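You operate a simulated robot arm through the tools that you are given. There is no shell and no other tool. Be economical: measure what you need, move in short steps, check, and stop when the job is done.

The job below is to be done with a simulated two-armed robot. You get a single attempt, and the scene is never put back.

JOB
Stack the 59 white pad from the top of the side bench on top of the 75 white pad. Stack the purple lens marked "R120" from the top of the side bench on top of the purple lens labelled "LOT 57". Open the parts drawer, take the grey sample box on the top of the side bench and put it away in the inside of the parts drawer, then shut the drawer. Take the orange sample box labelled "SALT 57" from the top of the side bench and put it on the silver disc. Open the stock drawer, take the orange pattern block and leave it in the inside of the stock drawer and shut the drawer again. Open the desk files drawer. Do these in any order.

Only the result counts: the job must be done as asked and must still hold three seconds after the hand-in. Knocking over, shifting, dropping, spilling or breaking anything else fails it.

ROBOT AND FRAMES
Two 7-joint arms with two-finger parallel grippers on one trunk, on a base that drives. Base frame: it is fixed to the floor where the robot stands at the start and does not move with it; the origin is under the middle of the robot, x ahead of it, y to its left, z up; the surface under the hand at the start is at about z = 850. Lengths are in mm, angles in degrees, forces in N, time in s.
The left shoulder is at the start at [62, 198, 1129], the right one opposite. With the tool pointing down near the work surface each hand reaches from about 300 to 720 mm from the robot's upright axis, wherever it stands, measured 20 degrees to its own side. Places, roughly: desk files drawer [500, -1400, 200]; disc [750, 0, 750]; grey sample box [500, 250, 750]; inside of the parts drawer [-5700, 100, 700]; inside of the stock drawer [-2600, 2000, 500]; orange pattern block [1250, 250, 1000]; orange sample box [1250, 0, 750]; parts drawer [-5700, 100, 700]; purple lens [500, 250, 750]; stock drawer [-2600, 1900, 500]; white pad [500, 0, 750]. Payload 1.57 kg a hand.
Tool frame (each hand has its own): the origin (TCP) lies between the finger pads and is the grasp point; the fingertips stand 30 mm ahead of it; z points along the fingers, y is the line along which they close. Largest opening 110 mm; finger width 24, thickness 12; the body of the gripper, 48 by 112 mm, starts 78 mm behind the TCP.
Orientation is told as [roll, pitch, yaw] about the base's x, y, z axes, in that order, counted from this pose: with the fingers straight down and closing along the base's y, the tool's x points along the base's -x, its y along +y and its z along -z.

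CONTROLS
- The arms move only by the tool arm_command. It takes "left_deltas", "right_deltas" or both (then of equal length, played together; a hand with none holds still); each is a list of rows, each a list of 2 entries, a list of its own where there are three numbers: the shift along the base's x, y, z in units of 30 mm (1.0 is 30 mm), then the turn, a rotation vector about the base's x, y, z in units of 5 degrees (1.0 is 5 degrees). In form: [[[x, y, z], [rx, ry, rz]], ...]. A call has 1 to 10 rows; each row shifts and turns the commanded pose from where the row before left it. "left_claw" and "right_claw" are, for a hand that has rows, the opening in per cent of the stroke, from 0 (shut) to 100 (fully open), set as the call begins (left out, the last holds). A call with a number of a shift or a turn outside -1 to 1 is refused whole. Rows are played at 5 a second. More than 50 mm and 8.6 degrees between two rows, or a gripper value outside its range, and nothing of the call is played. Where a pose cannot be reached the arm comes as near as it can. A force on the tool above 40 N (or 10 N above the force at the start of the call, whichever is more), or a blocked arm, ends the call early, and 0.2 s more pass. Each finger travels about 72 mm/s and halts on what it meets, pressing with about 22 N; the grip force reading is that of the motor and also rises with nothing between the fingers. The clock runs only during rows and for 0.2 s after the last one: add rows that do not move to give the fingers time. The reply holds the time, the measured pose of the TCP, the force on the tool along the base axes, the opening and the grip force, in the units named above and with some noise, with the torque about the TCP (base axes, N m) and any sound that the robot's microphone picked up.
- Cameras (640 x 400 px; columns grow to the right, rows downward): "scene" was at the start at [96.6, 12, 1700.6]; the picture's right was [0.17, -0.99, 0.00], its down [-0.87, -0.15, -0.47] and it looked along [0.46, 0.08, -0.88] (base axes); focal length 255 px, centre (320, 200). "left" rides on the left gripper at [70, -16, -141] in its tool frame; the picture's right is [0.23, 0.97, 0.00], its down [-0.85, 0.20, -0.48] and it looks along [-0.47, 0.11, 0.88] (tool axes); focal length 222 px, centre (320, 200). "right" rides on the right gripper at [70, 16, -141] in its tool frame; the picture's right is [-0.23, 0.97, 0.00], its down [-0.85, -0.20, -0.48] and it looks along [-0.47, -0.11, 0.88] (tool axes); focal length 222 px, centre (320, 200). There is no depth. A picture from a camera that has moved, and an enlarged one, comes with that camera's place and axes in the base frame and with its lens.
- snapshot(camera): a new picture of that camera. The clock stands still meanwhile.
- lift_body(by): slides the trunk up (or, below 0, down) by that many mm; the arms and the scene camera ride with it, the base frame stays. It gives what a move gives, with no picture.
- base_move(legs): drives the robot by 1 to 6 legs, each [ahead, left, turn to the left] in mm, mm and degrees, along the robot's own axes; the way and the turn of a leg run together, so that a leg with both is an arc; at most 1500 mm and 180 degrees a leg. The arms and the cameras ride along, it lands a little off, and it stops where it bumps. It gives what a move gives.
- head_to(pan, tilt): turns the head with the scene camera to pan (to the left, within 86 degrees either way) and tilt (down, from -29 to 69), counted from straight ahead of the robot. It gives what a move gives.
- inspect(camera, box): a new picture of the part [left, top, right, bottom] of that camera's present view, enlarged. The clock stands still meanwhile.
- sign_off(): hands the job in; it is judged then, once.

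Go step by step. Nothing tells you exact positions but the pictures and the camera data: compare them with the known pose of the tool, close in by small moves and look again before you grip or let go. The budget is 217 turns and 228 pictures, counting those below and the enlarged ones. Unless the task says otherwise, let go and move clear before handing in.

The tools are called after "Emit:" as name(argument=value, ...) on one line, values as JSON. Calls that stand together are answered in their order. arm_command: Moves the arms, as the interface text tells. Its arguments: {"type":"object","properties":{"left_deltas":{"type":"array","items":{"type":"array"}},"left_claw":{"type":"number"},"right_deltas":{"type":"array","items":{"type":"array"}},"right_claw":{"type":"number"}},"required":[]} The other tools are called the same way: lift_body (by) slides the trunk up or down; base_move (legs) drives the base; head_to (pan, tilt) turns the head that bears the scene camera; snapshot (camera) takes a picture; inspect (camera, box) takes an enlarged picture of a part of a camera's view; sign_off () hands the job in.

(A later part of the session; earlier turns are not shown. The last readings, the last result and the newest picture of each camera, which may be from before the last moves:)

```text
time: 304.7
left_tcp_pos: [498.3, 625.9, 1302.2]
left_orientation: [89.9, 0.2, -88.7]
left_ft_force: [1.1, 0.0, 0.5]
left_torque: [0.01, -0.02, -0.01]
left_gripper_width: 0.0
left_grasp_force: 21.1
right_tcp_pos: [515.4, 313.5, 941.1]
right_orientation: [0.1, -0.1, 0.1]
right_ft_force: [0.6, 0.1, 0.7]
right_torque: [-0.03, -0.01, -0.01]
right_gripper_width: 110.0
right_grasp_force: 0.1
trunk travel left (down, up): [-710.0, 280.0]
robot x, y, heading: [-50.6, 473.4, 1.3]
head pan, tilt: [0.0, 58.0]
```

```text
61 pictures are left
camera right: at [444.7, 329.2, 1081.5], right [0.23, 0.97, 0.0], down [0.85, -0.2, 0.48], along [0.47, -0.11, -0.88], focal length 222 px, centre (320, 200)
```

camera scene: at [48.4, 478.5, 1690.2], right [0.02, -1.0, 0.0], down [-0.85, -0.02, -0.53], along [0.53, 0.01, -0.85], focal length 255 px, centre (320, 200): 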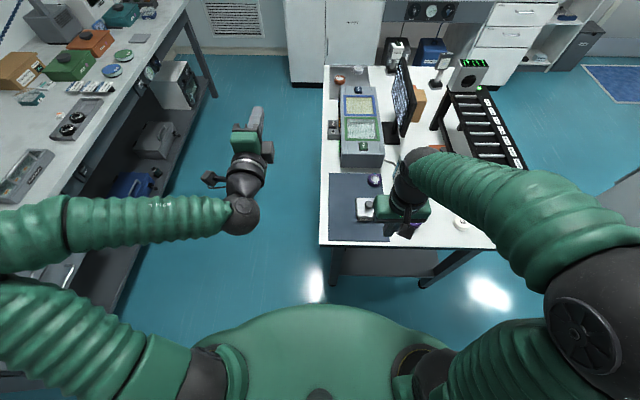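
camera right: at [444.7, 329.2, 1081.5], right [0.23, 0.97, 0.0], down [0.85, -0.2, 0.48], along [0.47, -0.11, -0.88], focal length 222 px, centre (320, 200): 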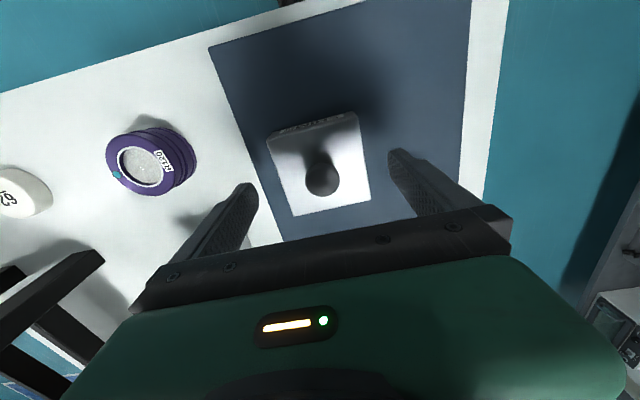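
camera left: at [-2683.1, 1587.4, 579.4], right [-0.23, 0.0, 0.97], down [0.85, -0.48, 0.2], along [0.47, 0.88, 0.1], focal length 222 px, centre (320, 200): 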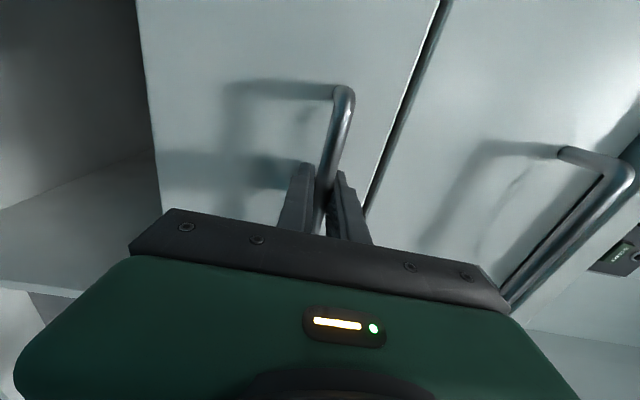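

Emit:
arm_command(right_deltas=[[[0, 0, -1], [0, 0, 0]], [[0, 0, -0.67], [0, 0, 0]], [[0, 0, 0], [0, 0, 0]]])

Emit:
arm_command(right_deltas=[[[0, 0, 0], [0, 0, 0]], [[0, 0, 0], [0, 0, 0]], [[0, 0, 0], [0, 0, 0]], [[0, 0, 0.5], [0, 0, 0]], [[0, 0, 1], [0, 0, 0]], [[0, 0, 0], [0, 0, 0]]], right_claw=0)

Emit:
snapshot(camera="right")

Emit:
inspect(camera="scene", box=[320, 140, 480, 260])

```text
time: 305.5
left_tcp_pos: [499.8, 626.6, 1301.8]
left_orientation: [89.8, 0.3, -88.8]
left_ft_force: [-0.8, -0.9, 0.0]
left_torque: [-0.04, 0.02, 0.0]
left_gripper_width: 0.0
left_grasp_force: 21.1
right_tcp_pos: [516.0, 313.6, 891.5]
right_orientation: [0.1, -0.1, 0.1]
right_ft_force: [-0.4, 0.2, -0.8]
right_torque: [0.02, -0.02, 0.02]
right_gripper_width: 110.0
right_grasp_force: 0.0
trunk travel left (down, up): [-710.0, 280.0]
robot x, y, heading: [-54.6, 470.4, 1.4]
head pan, tilt: [0.0, 58.0]
```

```text
time: 306.9
left_tcp_pos: [499.2, 626.1, 1300.7]
left_orientation: [89.7, 0.2, -88.7]
left_ft_force: [0.6, -0.4, 0.4]
left_torque: [-0.03, -0.02, 0.04]
left_gripper_width: 0.0
left_grasp_force: 21.4
right_tcp_pos: [516.0, 312.1, 936.5]
right_orientation: [0.1, 0.0, 0.1]
right_ft_force: [-0.3, 0.3, -2.5]
right_torque: [0.02, 0.05, -0.01]
right_gripper_width: 80.1
right_grasp_force: 22.2
trunk travel left (down, up): [-710.0, 280.0]
robot x, y, heading: [-50.5, 471.9, 1.5]
head pan, tilt: [0.0, 58.0]
heard: snap
```

```text
60 pictures are left
camera right: at [445.5, 328.2, 1077.8], right [0.23, 0.97, 0.0], down [0.86, -0.2, 0.48], along [0.47, -0.11, -0.88], focal length 222 px, centre (320, 200)
```

right: 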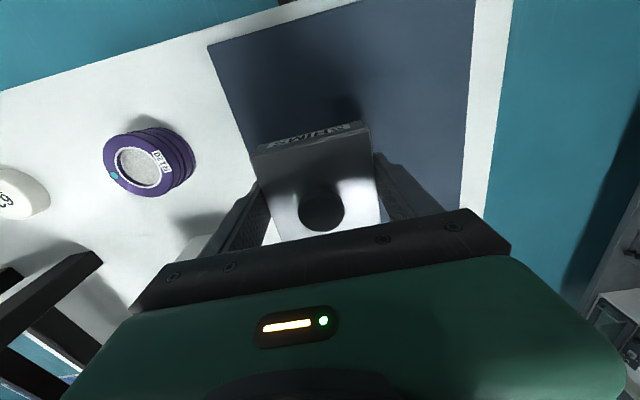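

```text
3.33 times, centred on (400, 200) of scene
camera zoom: at [51.0, 475.7, 1690.0], right [0.02, -1.0, 0.0], down [-0.85, -0.02, -0.53], along [0.53, 0.01, -0.85], focal length 851 px, centre (53, 200)
```

zoom: 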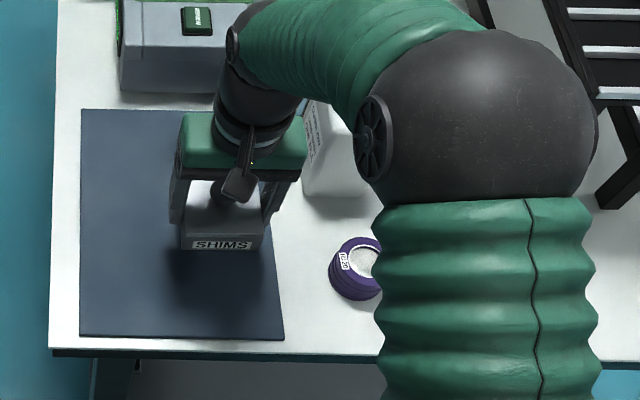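

The grey box is held. I lift it, then drive down the aisle toward the parts drawer.

Emit:
arm_command(right_deltas=[[[0, 0, 1], [0, 0, 0]], [[0, 0, 1], [0, 0, 0]], [[0, 0, 1], [0, 0, 0]], [[0, 0, 1], [0, 0, 0]], [[0, 0, 1], [0, 0, 0]], [[-1, 0, 0.5], [0, 0, 0]], [[-1, 0, 0], [0, 0, 0]], [[-1, 0, 0], [0, 0, 0]], [[-1, 0, 0], [0, 0, 0]]])

Emit:
base_move(legs=[[-300, 0, 0], [0, 400, 0], [0, 0, 178.6], [1450, 0, 0], [1450, 0, 0]])

Emit:
head_to(pan=15, tilt=20)

Emit:
snapshot(camera="scene")

```text
time: 308.9
left_tcp_pos: [496.5, 627.2, 1301.9]
left_orientation: [90.0, 0.2, -88.7]
left_ft_force: [-0.5, 1.2, 0.3]
left_torque: [0.01, -0.01, 0.01]
left_gripper_width: 0.1
left_grasp_force: 21.6
right_tcp_pos: [394.9, 311.4, 1103.5]
right_orientation: [0.1, -0.2, 0.1]
right_ft_force: [-0.5, 0.0, -2.4]
right_torque: [0.02, -0.01, 0.02]
right_gripper_width: 79.9
right_grasp_force: 21.7
trunk travel left (down, up): [-710.0, 280.0]
robot x, y, heading: [-55.0, 475.3, 1.4]
head pan, tilt: [0.0, 58.0]
```

```text
time: 333.9
left_tcp_pos: [-3805.8, 683.2, 1301.5]
left_orientation: [90.0, 0.2, 91.0]
left_ft_force: [0.1, 0.1, -0.1]
left_torque: [-0.02, 0.0, -0.02]
left_gripper_width: 0.0
left_grasp_force: 21.9
right_tcp_pos: [-3700.5, 997.8, 1102.8]
right_orientation: [0.1, -0.1, 179.6]
right_ft_force: [0.9, -0.1, -3.0]
right_torque: [0.02, -0.03, -0.01]
right_gripper_width: 79.7
right_grasp_force: 22.5
trunk travel left (down, up): [-710.0, 280.0]
robot x, y, heading: [-3254.1, 833.4, -179.2]
head pan, tilt: [0.0, 58.0]
```

```text
time: 334.9
left_tcp_pos: [-3804.9, 683.6, 1301.6]
left_orientation: [89.9, 0.2, 90.9]
left_ft_force: [-0.4, 0.1, 0.2]
left_torque: [-0.01, 0.02, -0.01]
left_gripper_width: 0.2
left_grasp_force: 21.6
right_tcp_pos: [-3700.0, 996.9, 1102.4]
right_orientation: [0.1, -0.1, 179.6]
right_ft_force: [0.8, 0.3, -3.4]
right_torque: [0.0, -0.04, 0.0]
right_gripper_width: 79.7
right_grasp_force: 22.2
trunk travel left (down, up): [-710.0, 280.0]
robot x, y, heading: [-3256.4, 832.8, -179.0]
head pan, tilt: [15.0, 20.0]
```

```text
58 pictures are left
camera scene: at [-3375.8, 805.0, 1745.8], right [-0.27, 0.96, 0.0], down [0.33, 0.09, -0.94], along [-0.9, -0.26, -0.34], focal length 255 px, centre (320, 200)
```

scene: 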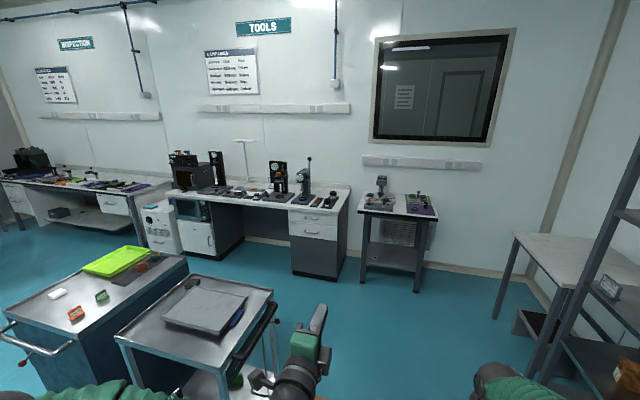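

The TOOLS bench with drawers is ahead. I zoom in on their labels and drive there, passing the carts.

Emit:
inspect(camera="scene", box=[270, 180, 370, 290])

Emit:
base_move(legs=[[1380, 0, -1.0], [0, 480, 0]])

Emit:
head_to(pan=0, tilt=40)

Emit:
snapshot(camera="scene")

```text
3.64 times, centred on (320, 235) of scene
camera zoom: at [-3375.8, 805.0, 1745.8], right [-0.27, 0.96, 0.0], down [0.33, 0.09, -0.94], along [-0.9, -0.26, -0.34], focal length 928 px, centre (320, 73)
```

zoom: 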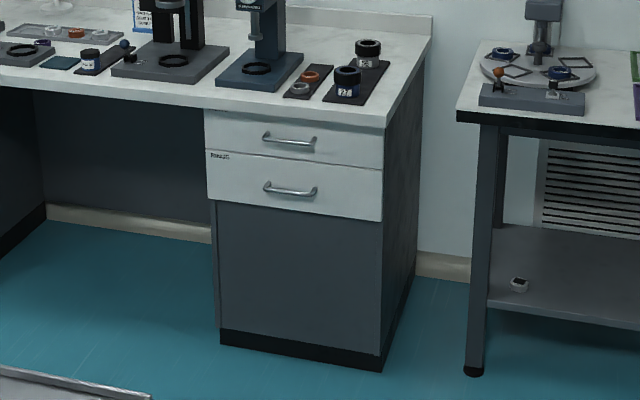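

```text
time: 344.4
left_tcp_pos: [-5185.7, 183.4, 1304.0]
left_orientation: [89.9, 0.6, 90.3]
left_ft_force: [-0.4, -0.3, 0.3]
left_torque: [0.01, 0.01, 0.04]
left_gripper_width: 0.0
left_grasp_force: 21.1
right_tcp_pos: [-5078.0, 494.3, 1102.3]
right_orientation: [0.6, -0.1, 179.3]
right_ft_force: [-0.4, 0.9, -3.6]
right_torque: [-0.04, 0.0, 0.01]
right_gripper_width: 79.9
right_grasp_force: 22.0
trunk travel left (down, up): [-710.0, 280.0]
robot x, y, heading: [-4635.6, 320.6, -179.4]
head pan, tilt: [15.0, 20.0]
```

```text
time: 345.2
left_tcp_pos: [-5184.0, 179.7, 1304.1]
left_orientation: [90.0, 0.5, 90.3]
left_ft_force: [-0.7, 0.8, -0.3]
left_torque: [0.0, -0.01, -0.01]
left_gripper_width: 0.0
left_grasp_force: 21.7
right_tcp_pos: [-5076.5, 491.7, 1102.9]
right_orientation: [0.3, -0.2, 179.1]
right_ft_force: [0.0, 0.5, -3.0]
right_torque: [0.0, -0.03, 0.0]
right_gripper_width: 80.2
right_grasp_force: 22.1
trunk travel left (down, up): [-710.0, 280.0]
robot x, y, heading: [-4631.4, 317.6, -179.7]
head pan, tilt: [0.0, 40.0]
```

```text
56 pictures are left
camera scene: at [-4752.0, 322.9, 1714.6], right [-0.01, 1.0, 0.0], down [0.64, 0.0, -0.76], along [-0.76, -0.01, -0.64], focal length 255 px, centre (320, 200)
```

scene: 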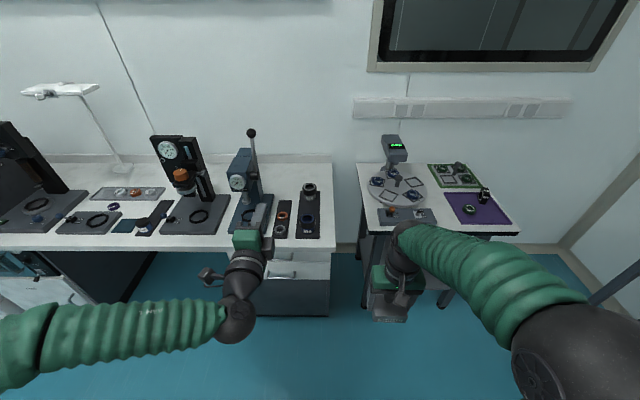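

Emit:
inspect(camera="scene", box=[220, 230, 340, 320])

Emit:
inspect(camera="right", box=[380, 100, 640, 300])

```text
4.44 times, centred on (280, 275) of scene
camera zoom: at [-4752.0, 322.9, 1714.6], right [-0.01, 1.0, 0.0], down [0.64, 0.0, -0.76], along [-0.76, -0.01, -0.64], focal length 1135 px, centre (498, -133)
```

zoom: 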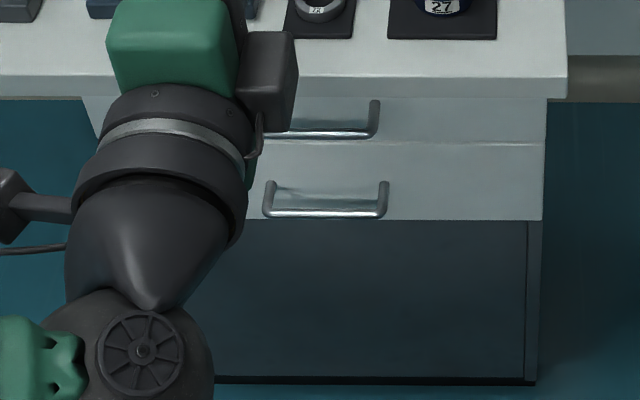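

```text
2.00 times, centred on (510, 200) of right
camera zoom: at [-5007.8, 474.9, 1244.4], right [-0.24, -0.97, 0.01], down [-0.85, 0.21, 0.48], along [-0.47, 0.11, -0.88], focal length 444 px, centre (-60, 200)
```

zoom: 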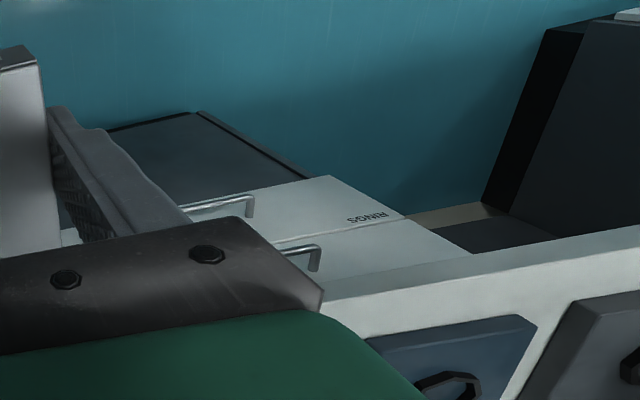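

The lower drawer is RINGS, so the upper (handle ≈(-5466, 120, 754)) should be PARTS; I'll verify once lower. Align and lower the trunk.

Emit:
base_move(legs=[[0, 60, -0.3]])

Emit:
lift_body(by=-400)

Emit:
lift_body(by=-150)

Emit:
arm_command(left_deltas=[[[0, 0, 0], [0, 0, 0]], [[0, 0, 0], [0, 0, 0]], [[0, 0, 0], [0, 0, 0]], [[0, 0, 0], [0, 0, 0]], [[0, 0, 0], [0, 0, 0]]], left_claw=70)

Emit:
inspect(camera="scene", box=[180, 120, 400, 280])

Emit:
snapshot(camera="left")

```text
time: 346.1
left_tcp_pos: [-5184.4, 151.4, 1306.3]
left_orientation: [90.1, 1.6, 89.7]
left_ft_force: [0.0, 1.4, -0.3]
left_torque: [-0.03, -0.04, 0.16]
left_gripper_width: 0.0
left_grasp_force: 21.4
right_tcp_pos: [-5075.5, 459.0, 1099.6]
right_orientation: [1.2, -0.1, 178.6]
right_ft_force: [0.7, 1.9, -2.6]
right_torque: [-0.06, -0.03, -0.01]
right_gripper_width: 80.2
right_grasp_force: 22.0
trunk travel left (down, up): [-710.0, 280.0]
robot x, y, heading: [-4632.4, 263.7, -180.1]
head pan, tilt: [0.0, 40.0]
```

```text
time: 350.0
left_tcp_pos: [-5180.6, 132.1, 906.0]
left_orientation: [90.2, 0.7, 89.9]
left_ft_force: [0.0, -0.4, 0.2]
left_torque: [-0.02, -0.01, -0.03]
left_gripper_width: 0.1
left_grasp_force: 20.8
right_tcp_pos: [-5072.0, 442.0, 703.2]
right_orientation: [0.3, -0.1, 178.5]
right_ft_force: [0.2, 0.0, -3.1]
right_torque: [-0.02, -0.03, 0.02]
right_gripper_width: 80.0
right_grasp_force: 21.6
trunk travel left (down, up): [-310.0, 680.0]
robot x, y, heading: [-4635.0, 260.9, -179.9]
head pan, tilt: [0.0, 40.0]
```

```text
time: 351.7
left_tcp_pos: [-5181.6, 132.0, 755.8]
left_orientation: [90.2, 0.7, 89.8]
left_ft_force: [-0.1, 0.1, 0.7]
left_torque: [0.01, -0.01, 0.02]
left_gripper_width: 0.0
left_grasp_force: 21.2
right_tcp_pos: [-5072.9, 442.4, 553.9]
right_orientation: [0.4, -0.2, 178.6]
right_ft_force: [-0.3, -0.9, -3.5]
right_torque: [0.0, 0.0, 0.01]
right_gripper_width: 80.0
right_grasp_force: 21.8
trunk travel left (down, up): [-160.0, 830.0]
robot x, y, heading: [-4634.2, 265.0, -180.1]
head pan, tilt: [0.0, 40.0]
```

```text
time: 352.9
left_tcp_pos: [-5181.8, 132.8, 754.5]
left_orientation: [90.2, 0.7, 89.8]
left_ft_force: [-0.5, -0.1, 0.5]
left_torque: [-0.01, 0.02, 0.0]
left_gripper_width: 77.1
left_grasp_force: 0.2
right_tcp_pos: [-5073.2, 443.1, 553.0]
right_orientation: [0.3, -0.2, 178.5]
right_ft_force: [-0.4, -0.3, -3.3]
right_torque: [0.01, -0.04, -0.01]
right_gripper_width: 80.1
right_grasp_force: 21.7
trunk travel left (down, up): [-160.0, 830.0]
robot x, y, heading: [-4631.1, 263.1, -179.8]
head pan, tilt: [0.0, 40.0]
```

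```text
2.50 times, centred on (290, 200) of scene
camera zoom: at [-4750.2, 262.8, 1164.5], right [0.0, 1.0, 0.0], down [0.64, 0.0, -0.76], along [-0.76, 0.0, -0.64], focal length 638 px, centre (395, 200)
```

zoom: 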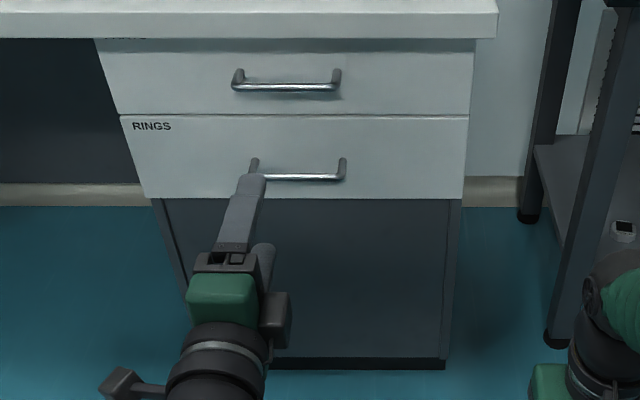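

```text
52 pictures are left
camera left: at [-5040.7, 62.5, 739.2], right [0.0, -0.22, 0.98], down [0.48, 0.86, 0.19], along [-0.88, 0.47, 0.11], focal length 222 px, centre (320, 200)
```

left: 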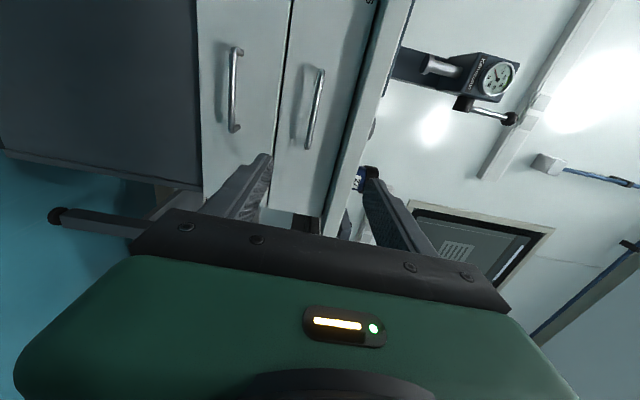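

The handle lies at hand height. I approach with the base.

Emit:
base_move(legs=[[235, 8, 0]])

Emit:
snapshot(camera="left")

Emit:
inspect(camera="scene", box=[180, 100, 400, 260])

```text
time: 354.7
left_tcp_pos: [-5420.3, 126.1, 754.2]
left_orientation: [90.2, 0.7, 89.6]
left_ft_force: [-0.7, -0.1, -0.1]
left_torque: [-0.02, 0.01, 0.01]
left_gripper_width: 76.9
left_grasp_force: 0.1
right_tcp_pos: [-5310.0, 434.8, 552.6]
right_orientation: [0.3, -0.2, 178.4]
right_ft_force: [0.5, -0.3, -3.5]
right_torque: [0.04, 0.0, 0.0]
right_gripper_width: 80.0
right_grasp_force: 21.6
trunk travel left (down, up): [-160.0, 830.0]
robot x, y, heading: [-4870.7, 256.5, 179.8]
head pan, tilt: [0.0, 40.0]
```

```text
51 pictures are left
camera left: at [-5279.4, 55.7, 738.9], right [0.0, -0.22, 0.98], down [0.48, 0.85, 0.19], along [-0.87, 0.47, 0.11], focal length 222 px, centre (320, 200)
```

left: 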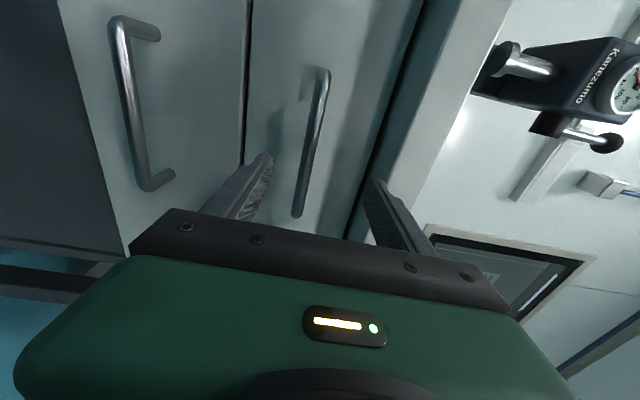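

```text
2.50 times, centred on (290, 180) of scene
camera zoom: at [-4988.0, 254.9, 1164.3], right [0.0, 1.0, 0.0], down [0.64, 0.0, -0.76], along [-0.76, 0.0, -0.64], focal length 638 px, centre (395, 250)
```

zoom: 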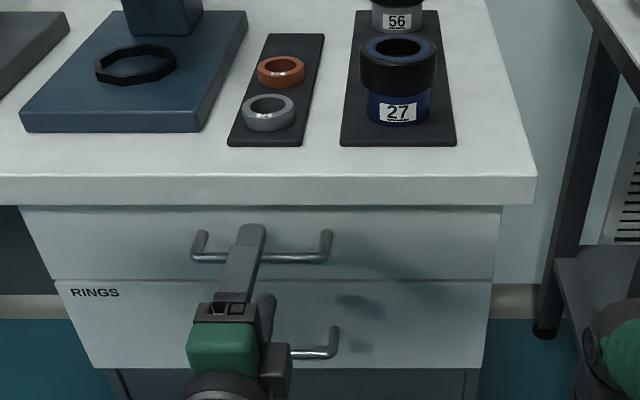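

Emit:
lift_body(by=-9)

Emit:
base_move(legs=[[42, 0, 0]])

Emit:
snapshot(camera="left")

```text
time: 355.3
left_tcp_pos: [-5419.2, 126.4, 746.5]
left_orientation: [90.3, 0.6, 89.5]
left_ft_force: [0.5, 0.0, 1.0]
left_torque: [-0.01, 0.04, 0.0]
left_gripper_width: 77.1
left_grasp_force: 0.1
right_tcp_pos: [-5309.3, 435.6, 544.8]
right_orientation: [0.3, -0.2, 178.4]
right_ft_force: [-0.7, -0.1, -3.1]
right_torque: [0.02, 0.01, 0.01]
right_gripper_width: 79.7
right_grasp_force: 22.3
trunk travel left (down, up): [-151.0, 839.0]
robot x, y, heading: [-4869.8, 255.7, 179.9]
head pan, tilt: [0.0, 40.0]
```

```text
time: 356.2
left_tcp_pos: [-5462.6, 125.7, 746.1]
left_orientation: [90.1, 0.7, 89.5]
left_ft_force: [0.0, 0.3, 0.3]
left_torque: [0.02, 0.04, -0.03]
left_gripper_width: 77.3
left_grasp_force: 0.2
right_tcp_pos: [-5352.9, 435.0, 543.9]
right_orientation: [0.4, -0.2, 178.3]
right_ft_force: [-0.9, 0.3, -3.8]
right_torque: [-0.02, -0.06, 0.0]
right_gripper_width: 79.9
right_grasp_force: 22.7
trunk travel left (down, up): [-151.0, 839.0]
robot x, y, heading: [-4913.4, 255.7, 180.1]
head pan, tilt: [0.0, 40.0]
```

```text
49 pictures are left
camera left: at [-5321.4, 55.7, 730.1], right [0.0, -0.22, 0.98], down [0.49, 0.85, 0.19], along [-0.87, 0.47, 0.11], focal length 222 px, centre (320, 200)
```

left: 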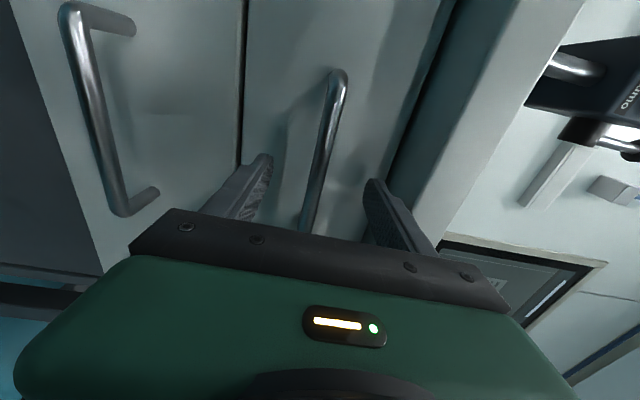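

Emit:
arm_command(left_deltas=[[[0, 0, 0], [0, 0, 0]], [[0, 0, 0], [0, 0, 0]], [[0, 0, 0], [0, 0, 0]], [[0, 0, 0], [0, 0, 0]], [[0, 0, 0], [0, 0, 0]], [[0, 0, 0], [0, 0, 0]]], left_claw=0)

Emit:
base_move(legs=[[-150, 0, 0]])

Emit:
base_move(legs=[[-140, 0, 0]])

Emit:
snapshot(camera="scene")

```text
time: 357.6
left_tcp_pos: [-5458.7, 124.0, 742.7]
left_orientation: [89.4, 0.5, 89.5]
left_ft_force: [-3.2, 0.7, -13.7]
left_torque: [0.75, -0.22, -0.22]
left_gripper_width: 12.0
left_grasp_force: 29.2
right_tcp_pos: [-5352.0, 435.4, 545.0]
right_orientation: [0.3, -0.3, 178.4]
right_ft_force: [0.1, -0.7, -2.6]
right_torque: [0.02, -0.03, 0.02]
right_gripper_width: 79.9
right_grasp_force: 22.0
trunk travel left (down, up): [-151.0, 839.0]
robot x, y, heading: [-4912.2, 256.0, 180.1]
head pan, tilt: [0.0, 40.0]
stopped in row 6 (left hand): the force on the tool passed its limit at 40 N (the readings are from after the stop); the commanded pose is now the measured one
```

```text
time: 359.0
left_tcp_pos: [-5309.7, 125.7, 742.6]
left_orientation: [89.6, 0.6, 89.5]
left_ft_force: [1.8, -0.5, -25.3]
left_torque: [0.66, -0.33, -0.06]
left_gripper_width: 11.7
left_grasp_force: 29.4
right_tcp_pos: [-5201.2, 436.2, 544.8]
right_orientation: [0.3, -0.3, 178.3]
right_ft_force: [0.6, 0.5, -3.8]
right_torque: [0.04, -0.04, 0.01]
right_gripper_width: 80.1
right_grasp_force: 22.0
trunk travel left (down, up): [-151.0, 839.0]
robot x, y, heading: [-4761.1, 253.5, 179.8]
head pan, tilt: [0.0, 40.0]
```

```text
time: 360.3
left_tcp_pos: [-5168.6, 124.7, 743.0]
left_orientation: [89.5, 0.7, 89.5]
left_ft_force: [1.2, 0.4, -24.8]
left_torque: [0.64, -0.33, -0.05]
left_gripper_width: 12.0
left_grasp_force: 29.0
right_tcp_pos: [-5061.0, 434.1, 544.9]
right_orientation: [0.2, -0.3, 178.3]
right_ft_force: [-0.1, -0.2, -2.6]
right_torque: [0.0, -0.03, 0.0]
right_gripper_width: 79.9
right_grasp_force: 21.9
trunk travel left (down, up): [-151.0, 839.0]
robot x, y, heading: [-4625.1, 257.1, 180.0]
head pan, tilt: [0.0, 40.0]
```

```text
48 pictures are left
camera scene: at [-4744.4, 253.4, 1154.9], right [0.0, 1.0, 0.0], down [0.65, 0.0, -0.76], along [-0.76, 0.0, -0.65], focal length 255 px, centre (320, 200)
```

scene: 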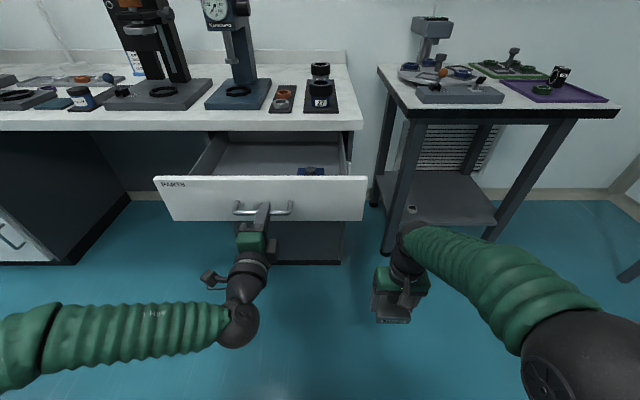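

PARTS drawer is open. I release, retract the left hand slightly and raise the trunk to look inside.

Emit:
arm_command(left_deltas=[[[0, 0, 0.1], [0, 0, 0]], [[0, 0, 0], [0, 0, 0]], [[0, 0, 0], [0, 0, 0]], [[0, 0, 0], [0, 0, 0]], [[1, 0, 0], [0, 0, 0]], [[1, 0, 0], [0, 0, 0]], [[0, 0, 0], [0, 0, 0]]], left_claw=70)

Emit:
lift_body(by=400)

Emit:
snapshot(camera="scene")

```text
time: 361.9
left_tcp_pos: [-5132.9, 136.8, 764.2]
left_orientation: [89.7, 0.7, 89.6]
left_ft_force: [-0.9, -0.5, -0.1]
left_torque: [-0.03, -0.02, 0.03]
left_gripper_width: 77.1
left_grasp_force: 0.0
left hand out of reach, approached as far as the arm can: row 5, 6
right_tcp_pos: [-5059.9, 435.7, 548.3]
right_orientation: [0.4, -0.6, 178.2]
right_ft_force: [-0.6, 0.1, -4.1]
right_torque: [-0.05, -0.04, -0.03]
right_gripper_width: 79.6
right_grasp_force: 21.8
trunk travel left (down, up): [-151.0, 839.0]
robot x, y, heading: [-4624.4, 255.8, 179.8]
head pan, tilt: [0.0, 40.0]
```

```text
time: 365.7
left_tcp_pos: [-5133.7, 137.1, 1162.9]
left_orientation: [89.7, 0.6, 89.6]
left_ft_force: [-0.4, 0.2, -0.3]
left_torque: [-0.01, 0.02, -0.01]
left_gripper_width: 76.7
left_grasp_force: 0.1
right_tcp_pos: [-5058.9, 434.8, 946.7]
right_orientation: [0.4, -0.6, 178.3]
right_ft_force: [0.7, -0.2, -3.1]
right_torque: [0.0, -0.03, 0.01]
right_gripper_width: 80.0
right_grasp_force: 21.9
trunk travel left (down, up): [-551.0, 439.0]
robot x, y, heading: [-4621.3, 253.9, 180.1]
head pan, tilt: [0.0, 40.0]
```

```text
47 pictures are left
camera scene: at [-4742.1, 254.5, 1555.5], right [0.0, 1.0, 0.0], down [0.64, 0.0, -0.76], along [-0.76, 0.0, -0.64], focal length 255 px, centre (320, 200)
```

scene: 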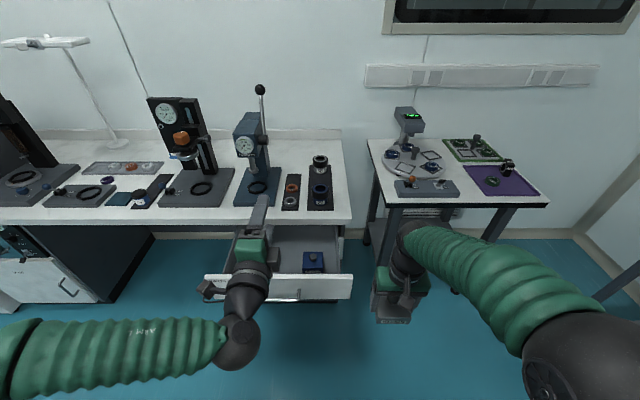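

I move forward a little (away from the cart) and strafe left so the right hand faces the drawer.

Emit:
base_move(legs=[[130, 0, 0], [0, 310, 0]])

Emit:
head_to(pan=-15, tilt=55)

Emit:
snapshot(camera="scene")

```text
time: 368.7
left_tcp_pos: [-5263.7, -162.6, 1163.2]
left_orientation: [89.7, 1.0, 89.8]
left_ft_force: [-0.6, 0.8, 0.2]
left_torque: [0.03, -0.05, 0.04]
left_gripper_width: 76.9
left_grasp_force: 0.0
right_tcp_pos: [-5189.0, 137.4, 945.7]
right_orientation: [0.7, -0.5, 178.7]
right_ft_force: [-0.5, 1.1, -3.2]
right_torque: [-0.04, 0.02, 0.02]
right_gripper_width: 79.9
right_grasp_force: 21.6
trunk travel left (down, up): [-551.0, 439.0]
robot x, y, heading: [-4751.2, -46.1, -179.6]
head pan, tilt: [0.0, 40.0]
```

```text
time: 369.5
left_tcp_pos: [-5262.4, -164.4, 1164.4]
left_orientation: [89.8, 0.8, 89.8]
left_ft_force: [0.1, 0.4, 0.3]
left_torque: [-0.04, 0.01, 0.01]
left_gripper_width: 77.1
left_grasp_force: 0.0
right_tcp_pos: [-5189.5, 134.2, 947.9]
right_orientation: [0.5, -0.7, 178.6]
right_ft_force: [0.3, -0.7, -3.1]
right_torque: [-0.02, 0.0, -0.01]
right_gripper_width: 80.0
right_grasp_force: 21.8
trunk travel left (down, up): [-551.0, 439.0]
robot x, y, heading: [-4752.3, -46.9, -179.7]
head pan, tilt: [-15.0, 55.0]
```

```text
46 pictures are left
camera scene: at [-4855.9, -24.2, 1534.8], right [0.25, 0.97, 0.0], down [0.79, -0.21, -0.57], along [-0.55, 0.14, -0.82], focal length 255 px, centre (320, 200)
```

scene: 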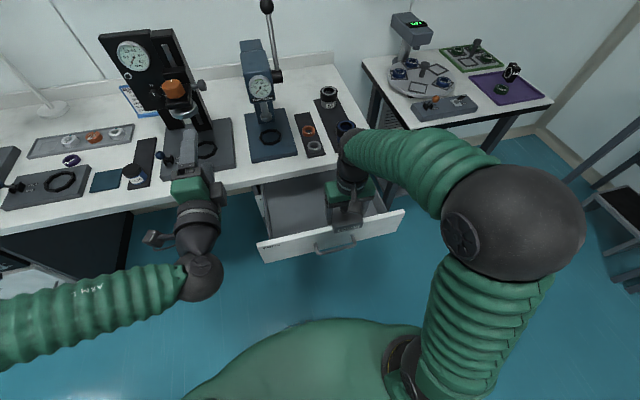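

The left part of the drawer is free. I move the box over (-5330, 65) and descend.

Emit:
arm_command(right_deltas=[[[-0.9, -0.45, 0], [0, 0, 0]], [[-0.9, -0.45, 0], [0, 0, 0]], [[-0.9, -0.45, 0], [0, 0, 0]], [[-1, -0.5, 0], [0, 0, 0]], [[-1, -0.5, 0], [0, 0, 0]], [[0, 0, -1], [0, 0, 0]], [[0, 0, -1], [0, 0, 0]], [[0, 0, 0], [0, 0, 0]]])

Emit:
snapshot(camera="scene")

Emit:
snapshot(camera="right")

```text
time: 371.3
left_tcp_pos: [-5262.1, -169.8, 1163.4]
left_orientation: [89.9, 0.6, 89.8]
left_ft_force: [-0.2, -0.5, 0.5]
left_torque: [0.03, -0.02, -0.02]
left_gripper_width: 77.1
left_grasp_force: 0.0
right_tcp_pos: [-5330.0, 61.1, 886.9]
right_orientation: [0.3, -0.6, 178.6]
right_ft_force: [0.9, 0.2, -3.3]
right_torque: [0.01, -0.03, 0.0]
right_gripper_width: 79.7
right_grasp_force: 22.0
trunk travel left (down, up): [-551.0, 439.0]
robot x, y, heading: [-4753.0, -49.3, -179.6]
head pan, tilt: [-15.0, 55.0]
```

```text
45 pictures are left
camera scene: at [-4856.7, -29.9, 1534.8], right [0.25, 0.97, 0.0], down [0.79, -0.21, -0.57], along [-0.55, 0.15, -0.82], focal length 255 px, centre (320, 200)
```

scene: 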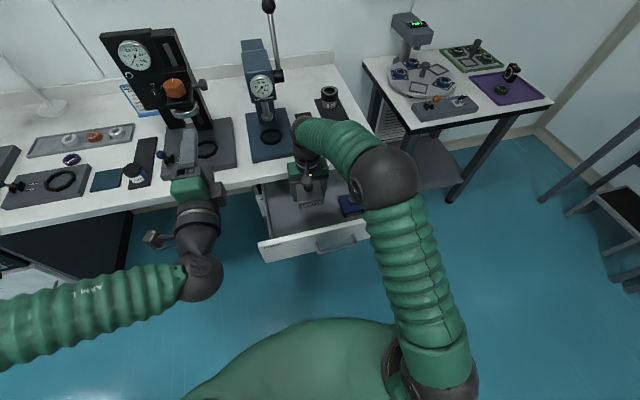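

```text
44 pictures are left
camera right: at [-5260.2, 42.8, 1027.1], right [-0.25, -0.97, 0.01], down [-0.84, 0.22, 0.49], along [-0.47, 0.12, -0.87], focal length 222 px, centre (320, 200)
```

right: 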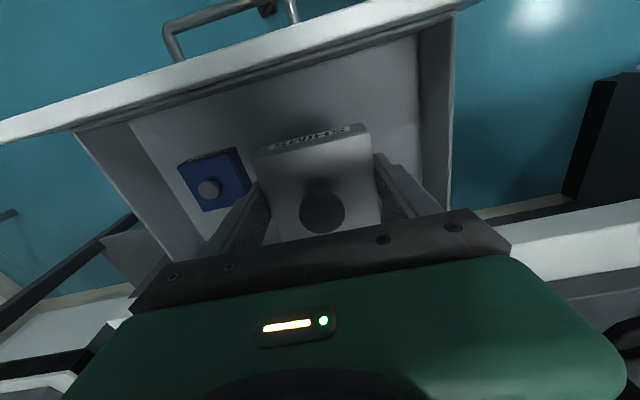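

Clear of the blue box. Descend toward the drawer bottom.

Emit:
arm_command(right_deltas=[[[0, 0, -1], [0, 0, 0]], [[0, 0, -1], [0, 0, 0]], [[0, 0, -1], [0, 0, 0]], [[0, 0, -0.8], [0, 0, 0]], [[0, 0, -0.3], [0, 0, 0]], [[0, 0, -0.3], [0, 0, 0]], [[0, 0, 0], [0, 0, 0]]])

Emit:
snapshot(camera="right")

```text
time: 372.9
left_tcp_pos: [-5262.3, -169.4, 1163.6]
left_orientation: [89.8, 0.5, 89.8]
left_ft_force: [0.0, 0.6, 0.1]
left_torque: [0.0, 0.0, 0.01]
left_gripper_width: 76.8
left_grasp_force: 0.1
right_tcp_pos: [-5330.9, 59.1, 756.2]
right_orientation: [0.4, -0.8, 178.7]
right_ft_force: [0.6, 0.3, -3.5]
right_torque: [0.01, -0.02, 0.0]
right_gripper_width: 79.8
right_grasp_force: 21.7
trunk travel left (down, up): [-551.0, 439.0]
robot x, y, heading: [-4750.5, -48.3, -179.4]
head pan, tilt: [-15.0, 55.0]
```

```text
43 pictures are left
camera right: at [-5259.6, 42.3, 897.5], right [-0.25, -0.97, 0.01], down [-0.84, 0.22, 0.49], along [-0.47, 0.12, -0.87], focal length 222 px, centre (320, 200)
```

right: 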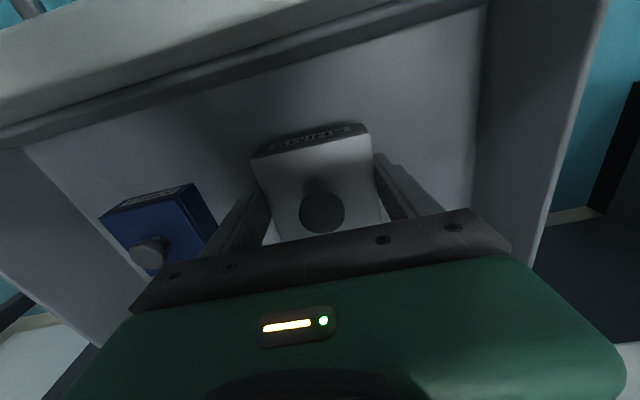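

Emit:
arm_command(right_deltas=[[[0, 0, -0.2], [0, 0, 0]], [[0, 0, -0.15], [0, 0, 0]], [[0, 0, 0], [0, 0, 0]]])

Emit:
arm_command(right_deltas=[[[0, 0, -0.12], [0, 0, 0]], [[0, 0, -0.1], [0, 0, 0]], [[0, 0, 0], [0, 0, 0]]])

```text
time: 373.7
left_tcp_pos: [-5262.7, -169.5, 1162.9]
left_orientation: [89.9, 0.5, 89.9]
left_ft_force: [-0.6, -0.6, -0.4]
left_torque: [-0.01, -0.01, -0.04]
left_gripper_width: 76.9
left_grasp_force: 0.1
right_tcp_pos: [-5330.5, 59.3, 744.4]
right_orientation: [0.3, -0.7, 178.6]
right_ft_force: [0.4, -0.5, -3.4]
right_torque: [-0.02, -0.01, 0.03]
right_gripper_width: 79.8
right_grasp_force: 22.1
trunk travel left (down, up): [-551.0, 439.0]
robot x, y, heading: [-4754.0, -47.8, -179.5]
head pan, tilt: [-15.0, 55.0]
```

```text
time: 374.5
left_tcp_pos: [-5262.4, -169.2, 1163.7]
left_orientation: [89.9, 0.6, 89.8]
left_ft_force: [0.1, -1.1, 0.2]
left_torque: [-0.03, -0.03, -0.01]
left_gripper_width: 77.0
left_grasp_force: 0.0
right_tcp_pos: [-5330.3, 59.3, 739.3]
right_orientation: [0.3, -0.7, 178.5]
right_ft_force: [0.7, 0.3, -2.3]
right_torque: [0.01, -0.03, -0.01]
right_gripper_width: 80.1
right_grasp_force: 22.2
trunk travel left (down, up): [-551.0, 439.0]
robot x, y, heading: [-4755.6, -44.9, -179.9]
head pan, tilt: [-15.0, 55.0]
```

Emit:
arm_command(right_deltas=[[[0, 0, -0.12], [0, 0, 0]], [[0, 0, -0.1], [0, 0, 0]], [[0, 0, 0], [0, 0, 0]]])

Emit:
arm_command(right_deltas=[[[0, 0, -0.12], [0, 0, 0]], [[0, 0, -0.1], [0, 0, 0]], [[0, 0, 0], [0, 0, 0]]])

```text
time: 375.3
left_tcp_pos: [-5261.9, -169.5, 1163.0]
left_orientation: [89.8, 0.6, 89.8]
left_ft_force: [-1.3, -1.3, -0.4]
left_torque: [-0.03, 0.0, -0.01]
left_gripper_width: 76.8
left_grasp_force: 0.1
right_tcp_pos: [-5330.4, 60.3, 731.9]
right_orientation: [0.2, -0.6, 178.7]
right_ft_force: [1.1, 0.6, -3.2]
right_torque: [0.0, -0.04, -0.01]
right_gripper_width: 79.8
right_grasp_force: 22.0
trunk travel left (down, up): [-551.0, 439.0]
robot x, y, heading: [-4754.7, -49.2, -179.4]
head pan, tilt: [-15.0, 55.0]
```

```text
time: 376.1
left_tcp_pos: [-5262.1, -169.2, 1163.3]
left_orientation: [89.8, 0.6, 89.8]
left_ft_force: [-0.3, 0.1, -0.4]
left_torque: [0.04, -0.02, 0.02]
left_gripper_width: 77.1
left_grasp_force: 0.1
right_tcp_pos: [-5329.4, 60.5, 725.0]
right_orientation: [0.3, -0.7, 178.5]
right_ft_force: [0.3, -0.2, -3.0]
right_torque: [-0.01, -0.04, 0.0]
right_gripper_width: 79.9
right_grasp_force: 21.6
trunk travel left (down, up): [-551.0, 439.0]
robot x, y, heading: [-4754.8, -44.4, -179.9]
head pan, tilt: [-15.0, 55.0]
```

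Emit:
arm_command(right_deltas=[[[0, 0, -0.15], [0, 0, 0]], [[0, 0, -0.1], [0, 0, 0]], [[0, 0, 0], [0, 0, 0]]])

Emit:
arm_command(right_deltas=[[[0, 0, -0.12], [0, 0, 0]], [[0, 0, -0.08], [0, 0, 0]], [[0, 0, 0], [0, 0, 0]]])

Emit:
snapshot(camera="right")

```text
time: 376.9
left_tcp_pos: [-5259.3, -170.4, 1164.4]
left_orientation: [89.9, 0.4, 89.7]
left_ft_force: [0.2, -1.1, -0.3]
left_torque: [-0.02, 0.0, 0.0]
left_gripper_width: 76.8
left_grasp_force: 0.1
right_tcp_pos: [-5330.5, 59.5, 721.0]
right_orientation: [0.1, -1.0, 178.6]
right_ft_force: [-1.1, 0.9, 24.7]
right_torque: [0.8, -0.11, -0.13]
right_gripper_width: 80.0
right_grasp_force: 22.0
trunk travel left (down, up): [-551.0, 439.0]
robot x, y, heading: [-4752.2, -44.0, -179.7]
head pan, tilt: [-15.0, 55.0]
heard: snap
```

```text
time: 377.3
left_tcp_pos: [-5260.4, -171.0, 1163.5]
left_orientation: [89.7, 0.6, 89.9]
left_ft_force: [-0.4, -0.6, -1.5]
left_torque: [-0.02, 0.01, -0.02]
left_gripper_width: 76.9
left_grasp_force: 0.1
right_tcp_pos: [-5334.2, 59.8, 721.1]
right_orientation: [0.2, -1.5, 178.6]
right_ft_force: [0.3, -0.2, 26.9]
right_torque: [1.15, -0.7, -0.14]
right_gripper_width: 79.6
right_grasp_force: 21.4
trunk travel left (down, up): [-551.0, 439.0]
robot x, y, heading: [-4751.9, -47.6, -179.6]
head pan, tilt: [-15.0, 55.0]
heard: snap
stopped in row 2 (right hand): the force on the tool passed its limit at 43 N (the readings are from after the stop); the commanded pose is now the measured one
```

```text
42 pictures are left
camera right: at [-5262.6, 42.2, 860.7], right [-0.25, -0.97, 0.01], down [-0.84, 0.22, 0.5], along [-0.48, 0.12, -0.87], focal length 222 px, centre (320, 200)
```

right: 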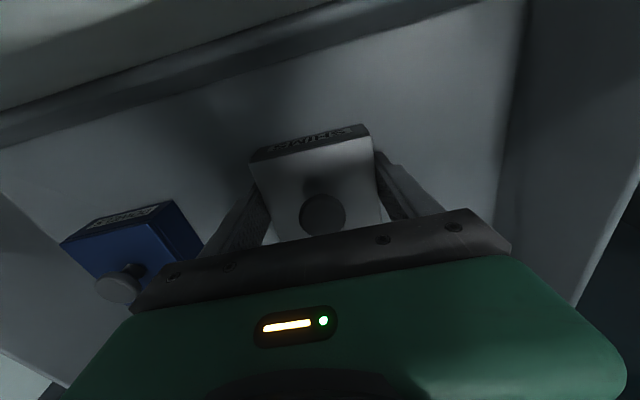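

The box has touched the drawer bottom. Release and rise.

Emit:
arm_command(right_deltas=[[[0, 0, 0.06], [0, 0, 0]], [[0, 0, 0], [0, 0, 0]], [[0, 0, 0], [0, 0, 0]]], right_claw=92)

Emit:
arm_command(right_deltas=[[[0, 0, 0.5], [0, 0, 0]], [[0, 0, 1], [0, 0, 0]], [[0, 0, 1], [0, 0, 0]], [[0, 0, 1], [0, 0, 0]], [[0, 0, 1], [0, 0, 0]], [[0, 0, 1], [0, 0, 0]], [[0, 0, 1], [0, 0, 0]], [[0, 0, 1], [0, 0, 0]], [[0.5, 0, 0], [0, 0, 0]], [[0, 0, 0], [0, 0, 0]]])

Emit:
snapshot(camera="right")

```text
time: 378.1
left_tcp_pos: [-5260.2, -171.0, 1164.0]
left_orientation: [89.9, 0.5, 89.9]
left_ft_force: [-0.2, 0.2, -1.0]
left_torque: [0.0, 0.0, -0.02]
left_gripper_width: 76.9
left_grasp_force: 0.0
right_tcp_pos: [-5332.7, 58.1, 720.5]
right_orientation: [0.3, -1.3, 178.8]
right_ft_force: [-0.7, -14.6, 16.1]
right_torque: [0.28, -0.18, -0.12]
right_gripper_width: 87.8
right_grasp_force: 0.1
trunk travel left (down, up): [-551.0, 439.0]
robot x, y, heading: [-4752.5, -46.4, -179.7]
head pan, tilt: [-15.0, 55.0]
heard: snap
```

```text
time: 380.3
left_tcp_pos: [-5262.4, -170.3, 1163.6]
left_orientation: [89.8, 0.6, 89.9]
left_ft_force: [0.1, 0.1, 0.0]
left_torque: [0.02, 0.0, -0.05]
left_gripper_width: 77.2
left_grasp_force: 0.0
right_tcp_pos: [-5319.6, 59.5, 945.9]
right_orientation: [0.4, -1.1, 178.6]
right_ft_force: [-0.9, 0.1, 0.4]
right_torque: [0.02, -0.03, -0.05]
right_gripper_width: 101.2
right_grasp_force: 0.0
trunk travel left (down, up): [-551.0, 439.0]
robot x, y, heading: [-4753.5, -42.8, -179.7]
head pan, tilt: [-15.0, 55.0]
```

```text
41 pictures are left
camera right: at [-5248.3, 43.3, 1084.8], right [-0.25, -0.97, 0.01], down [-0.84, 0.22, 0.49], along [-0.48, 0.12, -0.87], focal length 222 px, centre (320, 200)
```

right: 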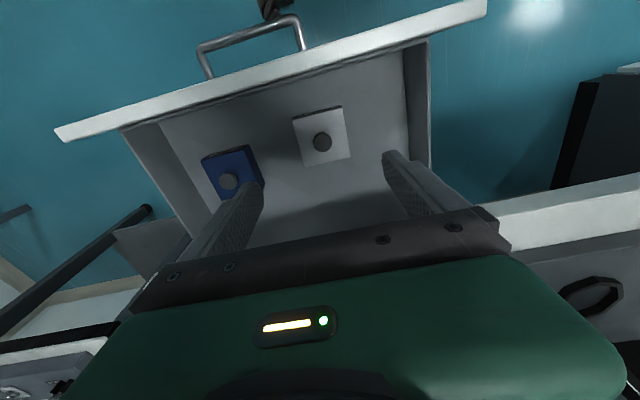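

The grey box is in the drawer. Now I shut it: retract the right hand, go back to the handle line and lower the trunk with the left fingers closed.

Emit:
arm_command(right_deltas=[[[1, 0.3, 0], [0, 0, 0]], [[1, 0.3, 0], [0, 0, 0]], [[1, 0.3, 0], [0, 0, 0]], [[1, 0.3, 0], [0, 0, 0]], [[1, 0.3, 0], [0, 0, 0]], [[1, 0.3, 0], [0, 0, 0]], [[1, 0, 0], [0, 0, 0]]], left_deltas=[[[0, 0, 0], [0, 0, 0]], [[0, 0, 0], [0, 0, 0]], [[0, 0, 0], [0, 0, 0]], [[0, 0, 0], [0, 0, 0]], [[0, 0, 0], [0, 0, 0]], [[0, 0, 0], [0, 0, 0]], [[0, 0, 0], [0, 0, 0]]], left_claw=0, right_claw=0)

Emit:
base_move(legs=[[-135, 0, 0], [0, -288, 0]])

Emit:
lift_body(by=-400)

Emit:
head_to(pan=0, tilt=40)

Emit:
snapshot(camera="scene")

```text
time: 381.9
left_tcp_pos: [-5261.2, -169.4, 1164.1]
left_orientation: [89.8, 0.6, 89.9]
left_ft_force: [0.5, 0.3, 0.2]
left_torque: [0.0, 0.02, 0.02]
left_gripper_width: 0.0
left_grasp_force: 21.2
right_tcp_pos: [-5109.3, 115.4, 945.6]
right_orientation: [0.3, -1.1, 178.6]
right_ft_force: [0.4, -1.0, 0.5]
right_torque: [0.05, 0.01, 0.01]
right_gripper_width: 0.0
right_grasp_force: 21.4
trunk travel left (down, up): [-551.0, 439.0]
robot x, y, heading: [-4755.1, -46.5, -179.5]
head pan, tilt: [-15.0, 55.0]
```

```text
time: 384.8
left_tcp_pos: [-5130.0, 105.4, 1162.8]
left_orientation: [89.8, 0.2, 89.9]
left_ft_force: [-1.0, -0.6, -0.3]
left_torque: [-0.03, 0.02, -0.11]
left_gripper_width: 0.2
left_grasp_force: 21.6
right_tcp_pos: [-4976.5, 393.7, 945.4]
right_orientation: [-0.1, -1.0, 178.6]
right_ft_force: [0.6, -0.4, 0.0]
right_torque: [0.03, -0.01, -0.02]
right_gripper_width: 0.1
right_grasp_force: 21.1
trunk travel left (down, up): [-551.0, 439.0]
robot x, y, heading: [-4623.8, 234.1, -179.7]
head pan, tilt: [-15.0, 55.0]
```

```text
time: 388.6
left_tcp_pos: [-5127.5, 115.8, 764.3]
left_orientation: [89.8, 0.6, 90.0]
left_ft_force: [0.4, -0.4, -0.7]
left_torque: [0.0, -0.01, 0.01]
left_gripper_width: 0.0
left_grasp_force: 21.8
right_tcp_pos: [-4976.0, 400.5, 544.8]
right_orientation: [0.2, -1.1, 178.6]
right_ft_force: [-0.1, 0.2, 0.0]
right_torque: [0.01, -0.02, 0.02]
right_gripper_width: 0.0
right_grasp_force: 21.4
trunk travel left (down, up): [-151.0, 839.0]
robot x, y, heading: [-4620.8, 235.8, -179.9]
head pan, tilt: [-15.0, 55.0]
```

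```text
time: 389.4
left_tcp_pos: [-5128.0, 115.9, 764.5]
left_orientation: [89.8, 0.7, 90.0]
left_ft_force: [0.4, 0.1, 0.0]
left_torque: [0.01, 0.02, 0.02]
left_gripper_width: 0.2
left_grasp_force: 21.6
right_tcp_pos: [-4975.7, 400.2, 543.9]
right_orientation: [0.3, -1.1, 178.6]
right_ft_force: [1.7, 0.6, -0.4]
right_torque: [0.0, -0.02, -0.01]
right_gripper_width: 0.0
right_grasp_force: 21.6
trunk travel left (down, up): [-151.0, 839.0]
robot x, y, heading: [-4619.3, 237.8, -179.6]
head pan, tilt: [0.0, 40.0]
```

```text
40 pictures are left
camera scene: at [-4736.9, 235.8, 1155.5], right [0.0, 1.0, 0.0], down [0.64, 0.0, -0.76], along [-0.76, 0.0, -0.64], focal length 255 px, centre (320, 200)
```

scene: 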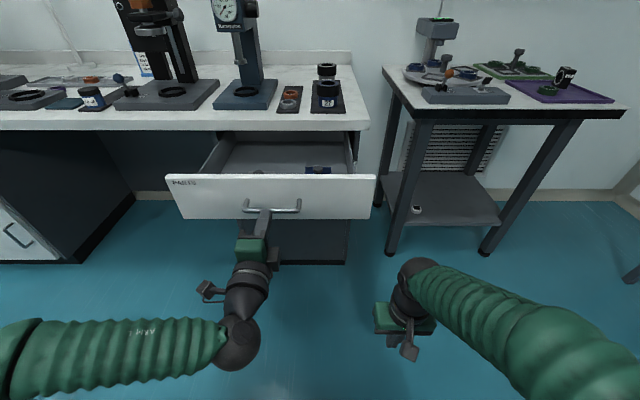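

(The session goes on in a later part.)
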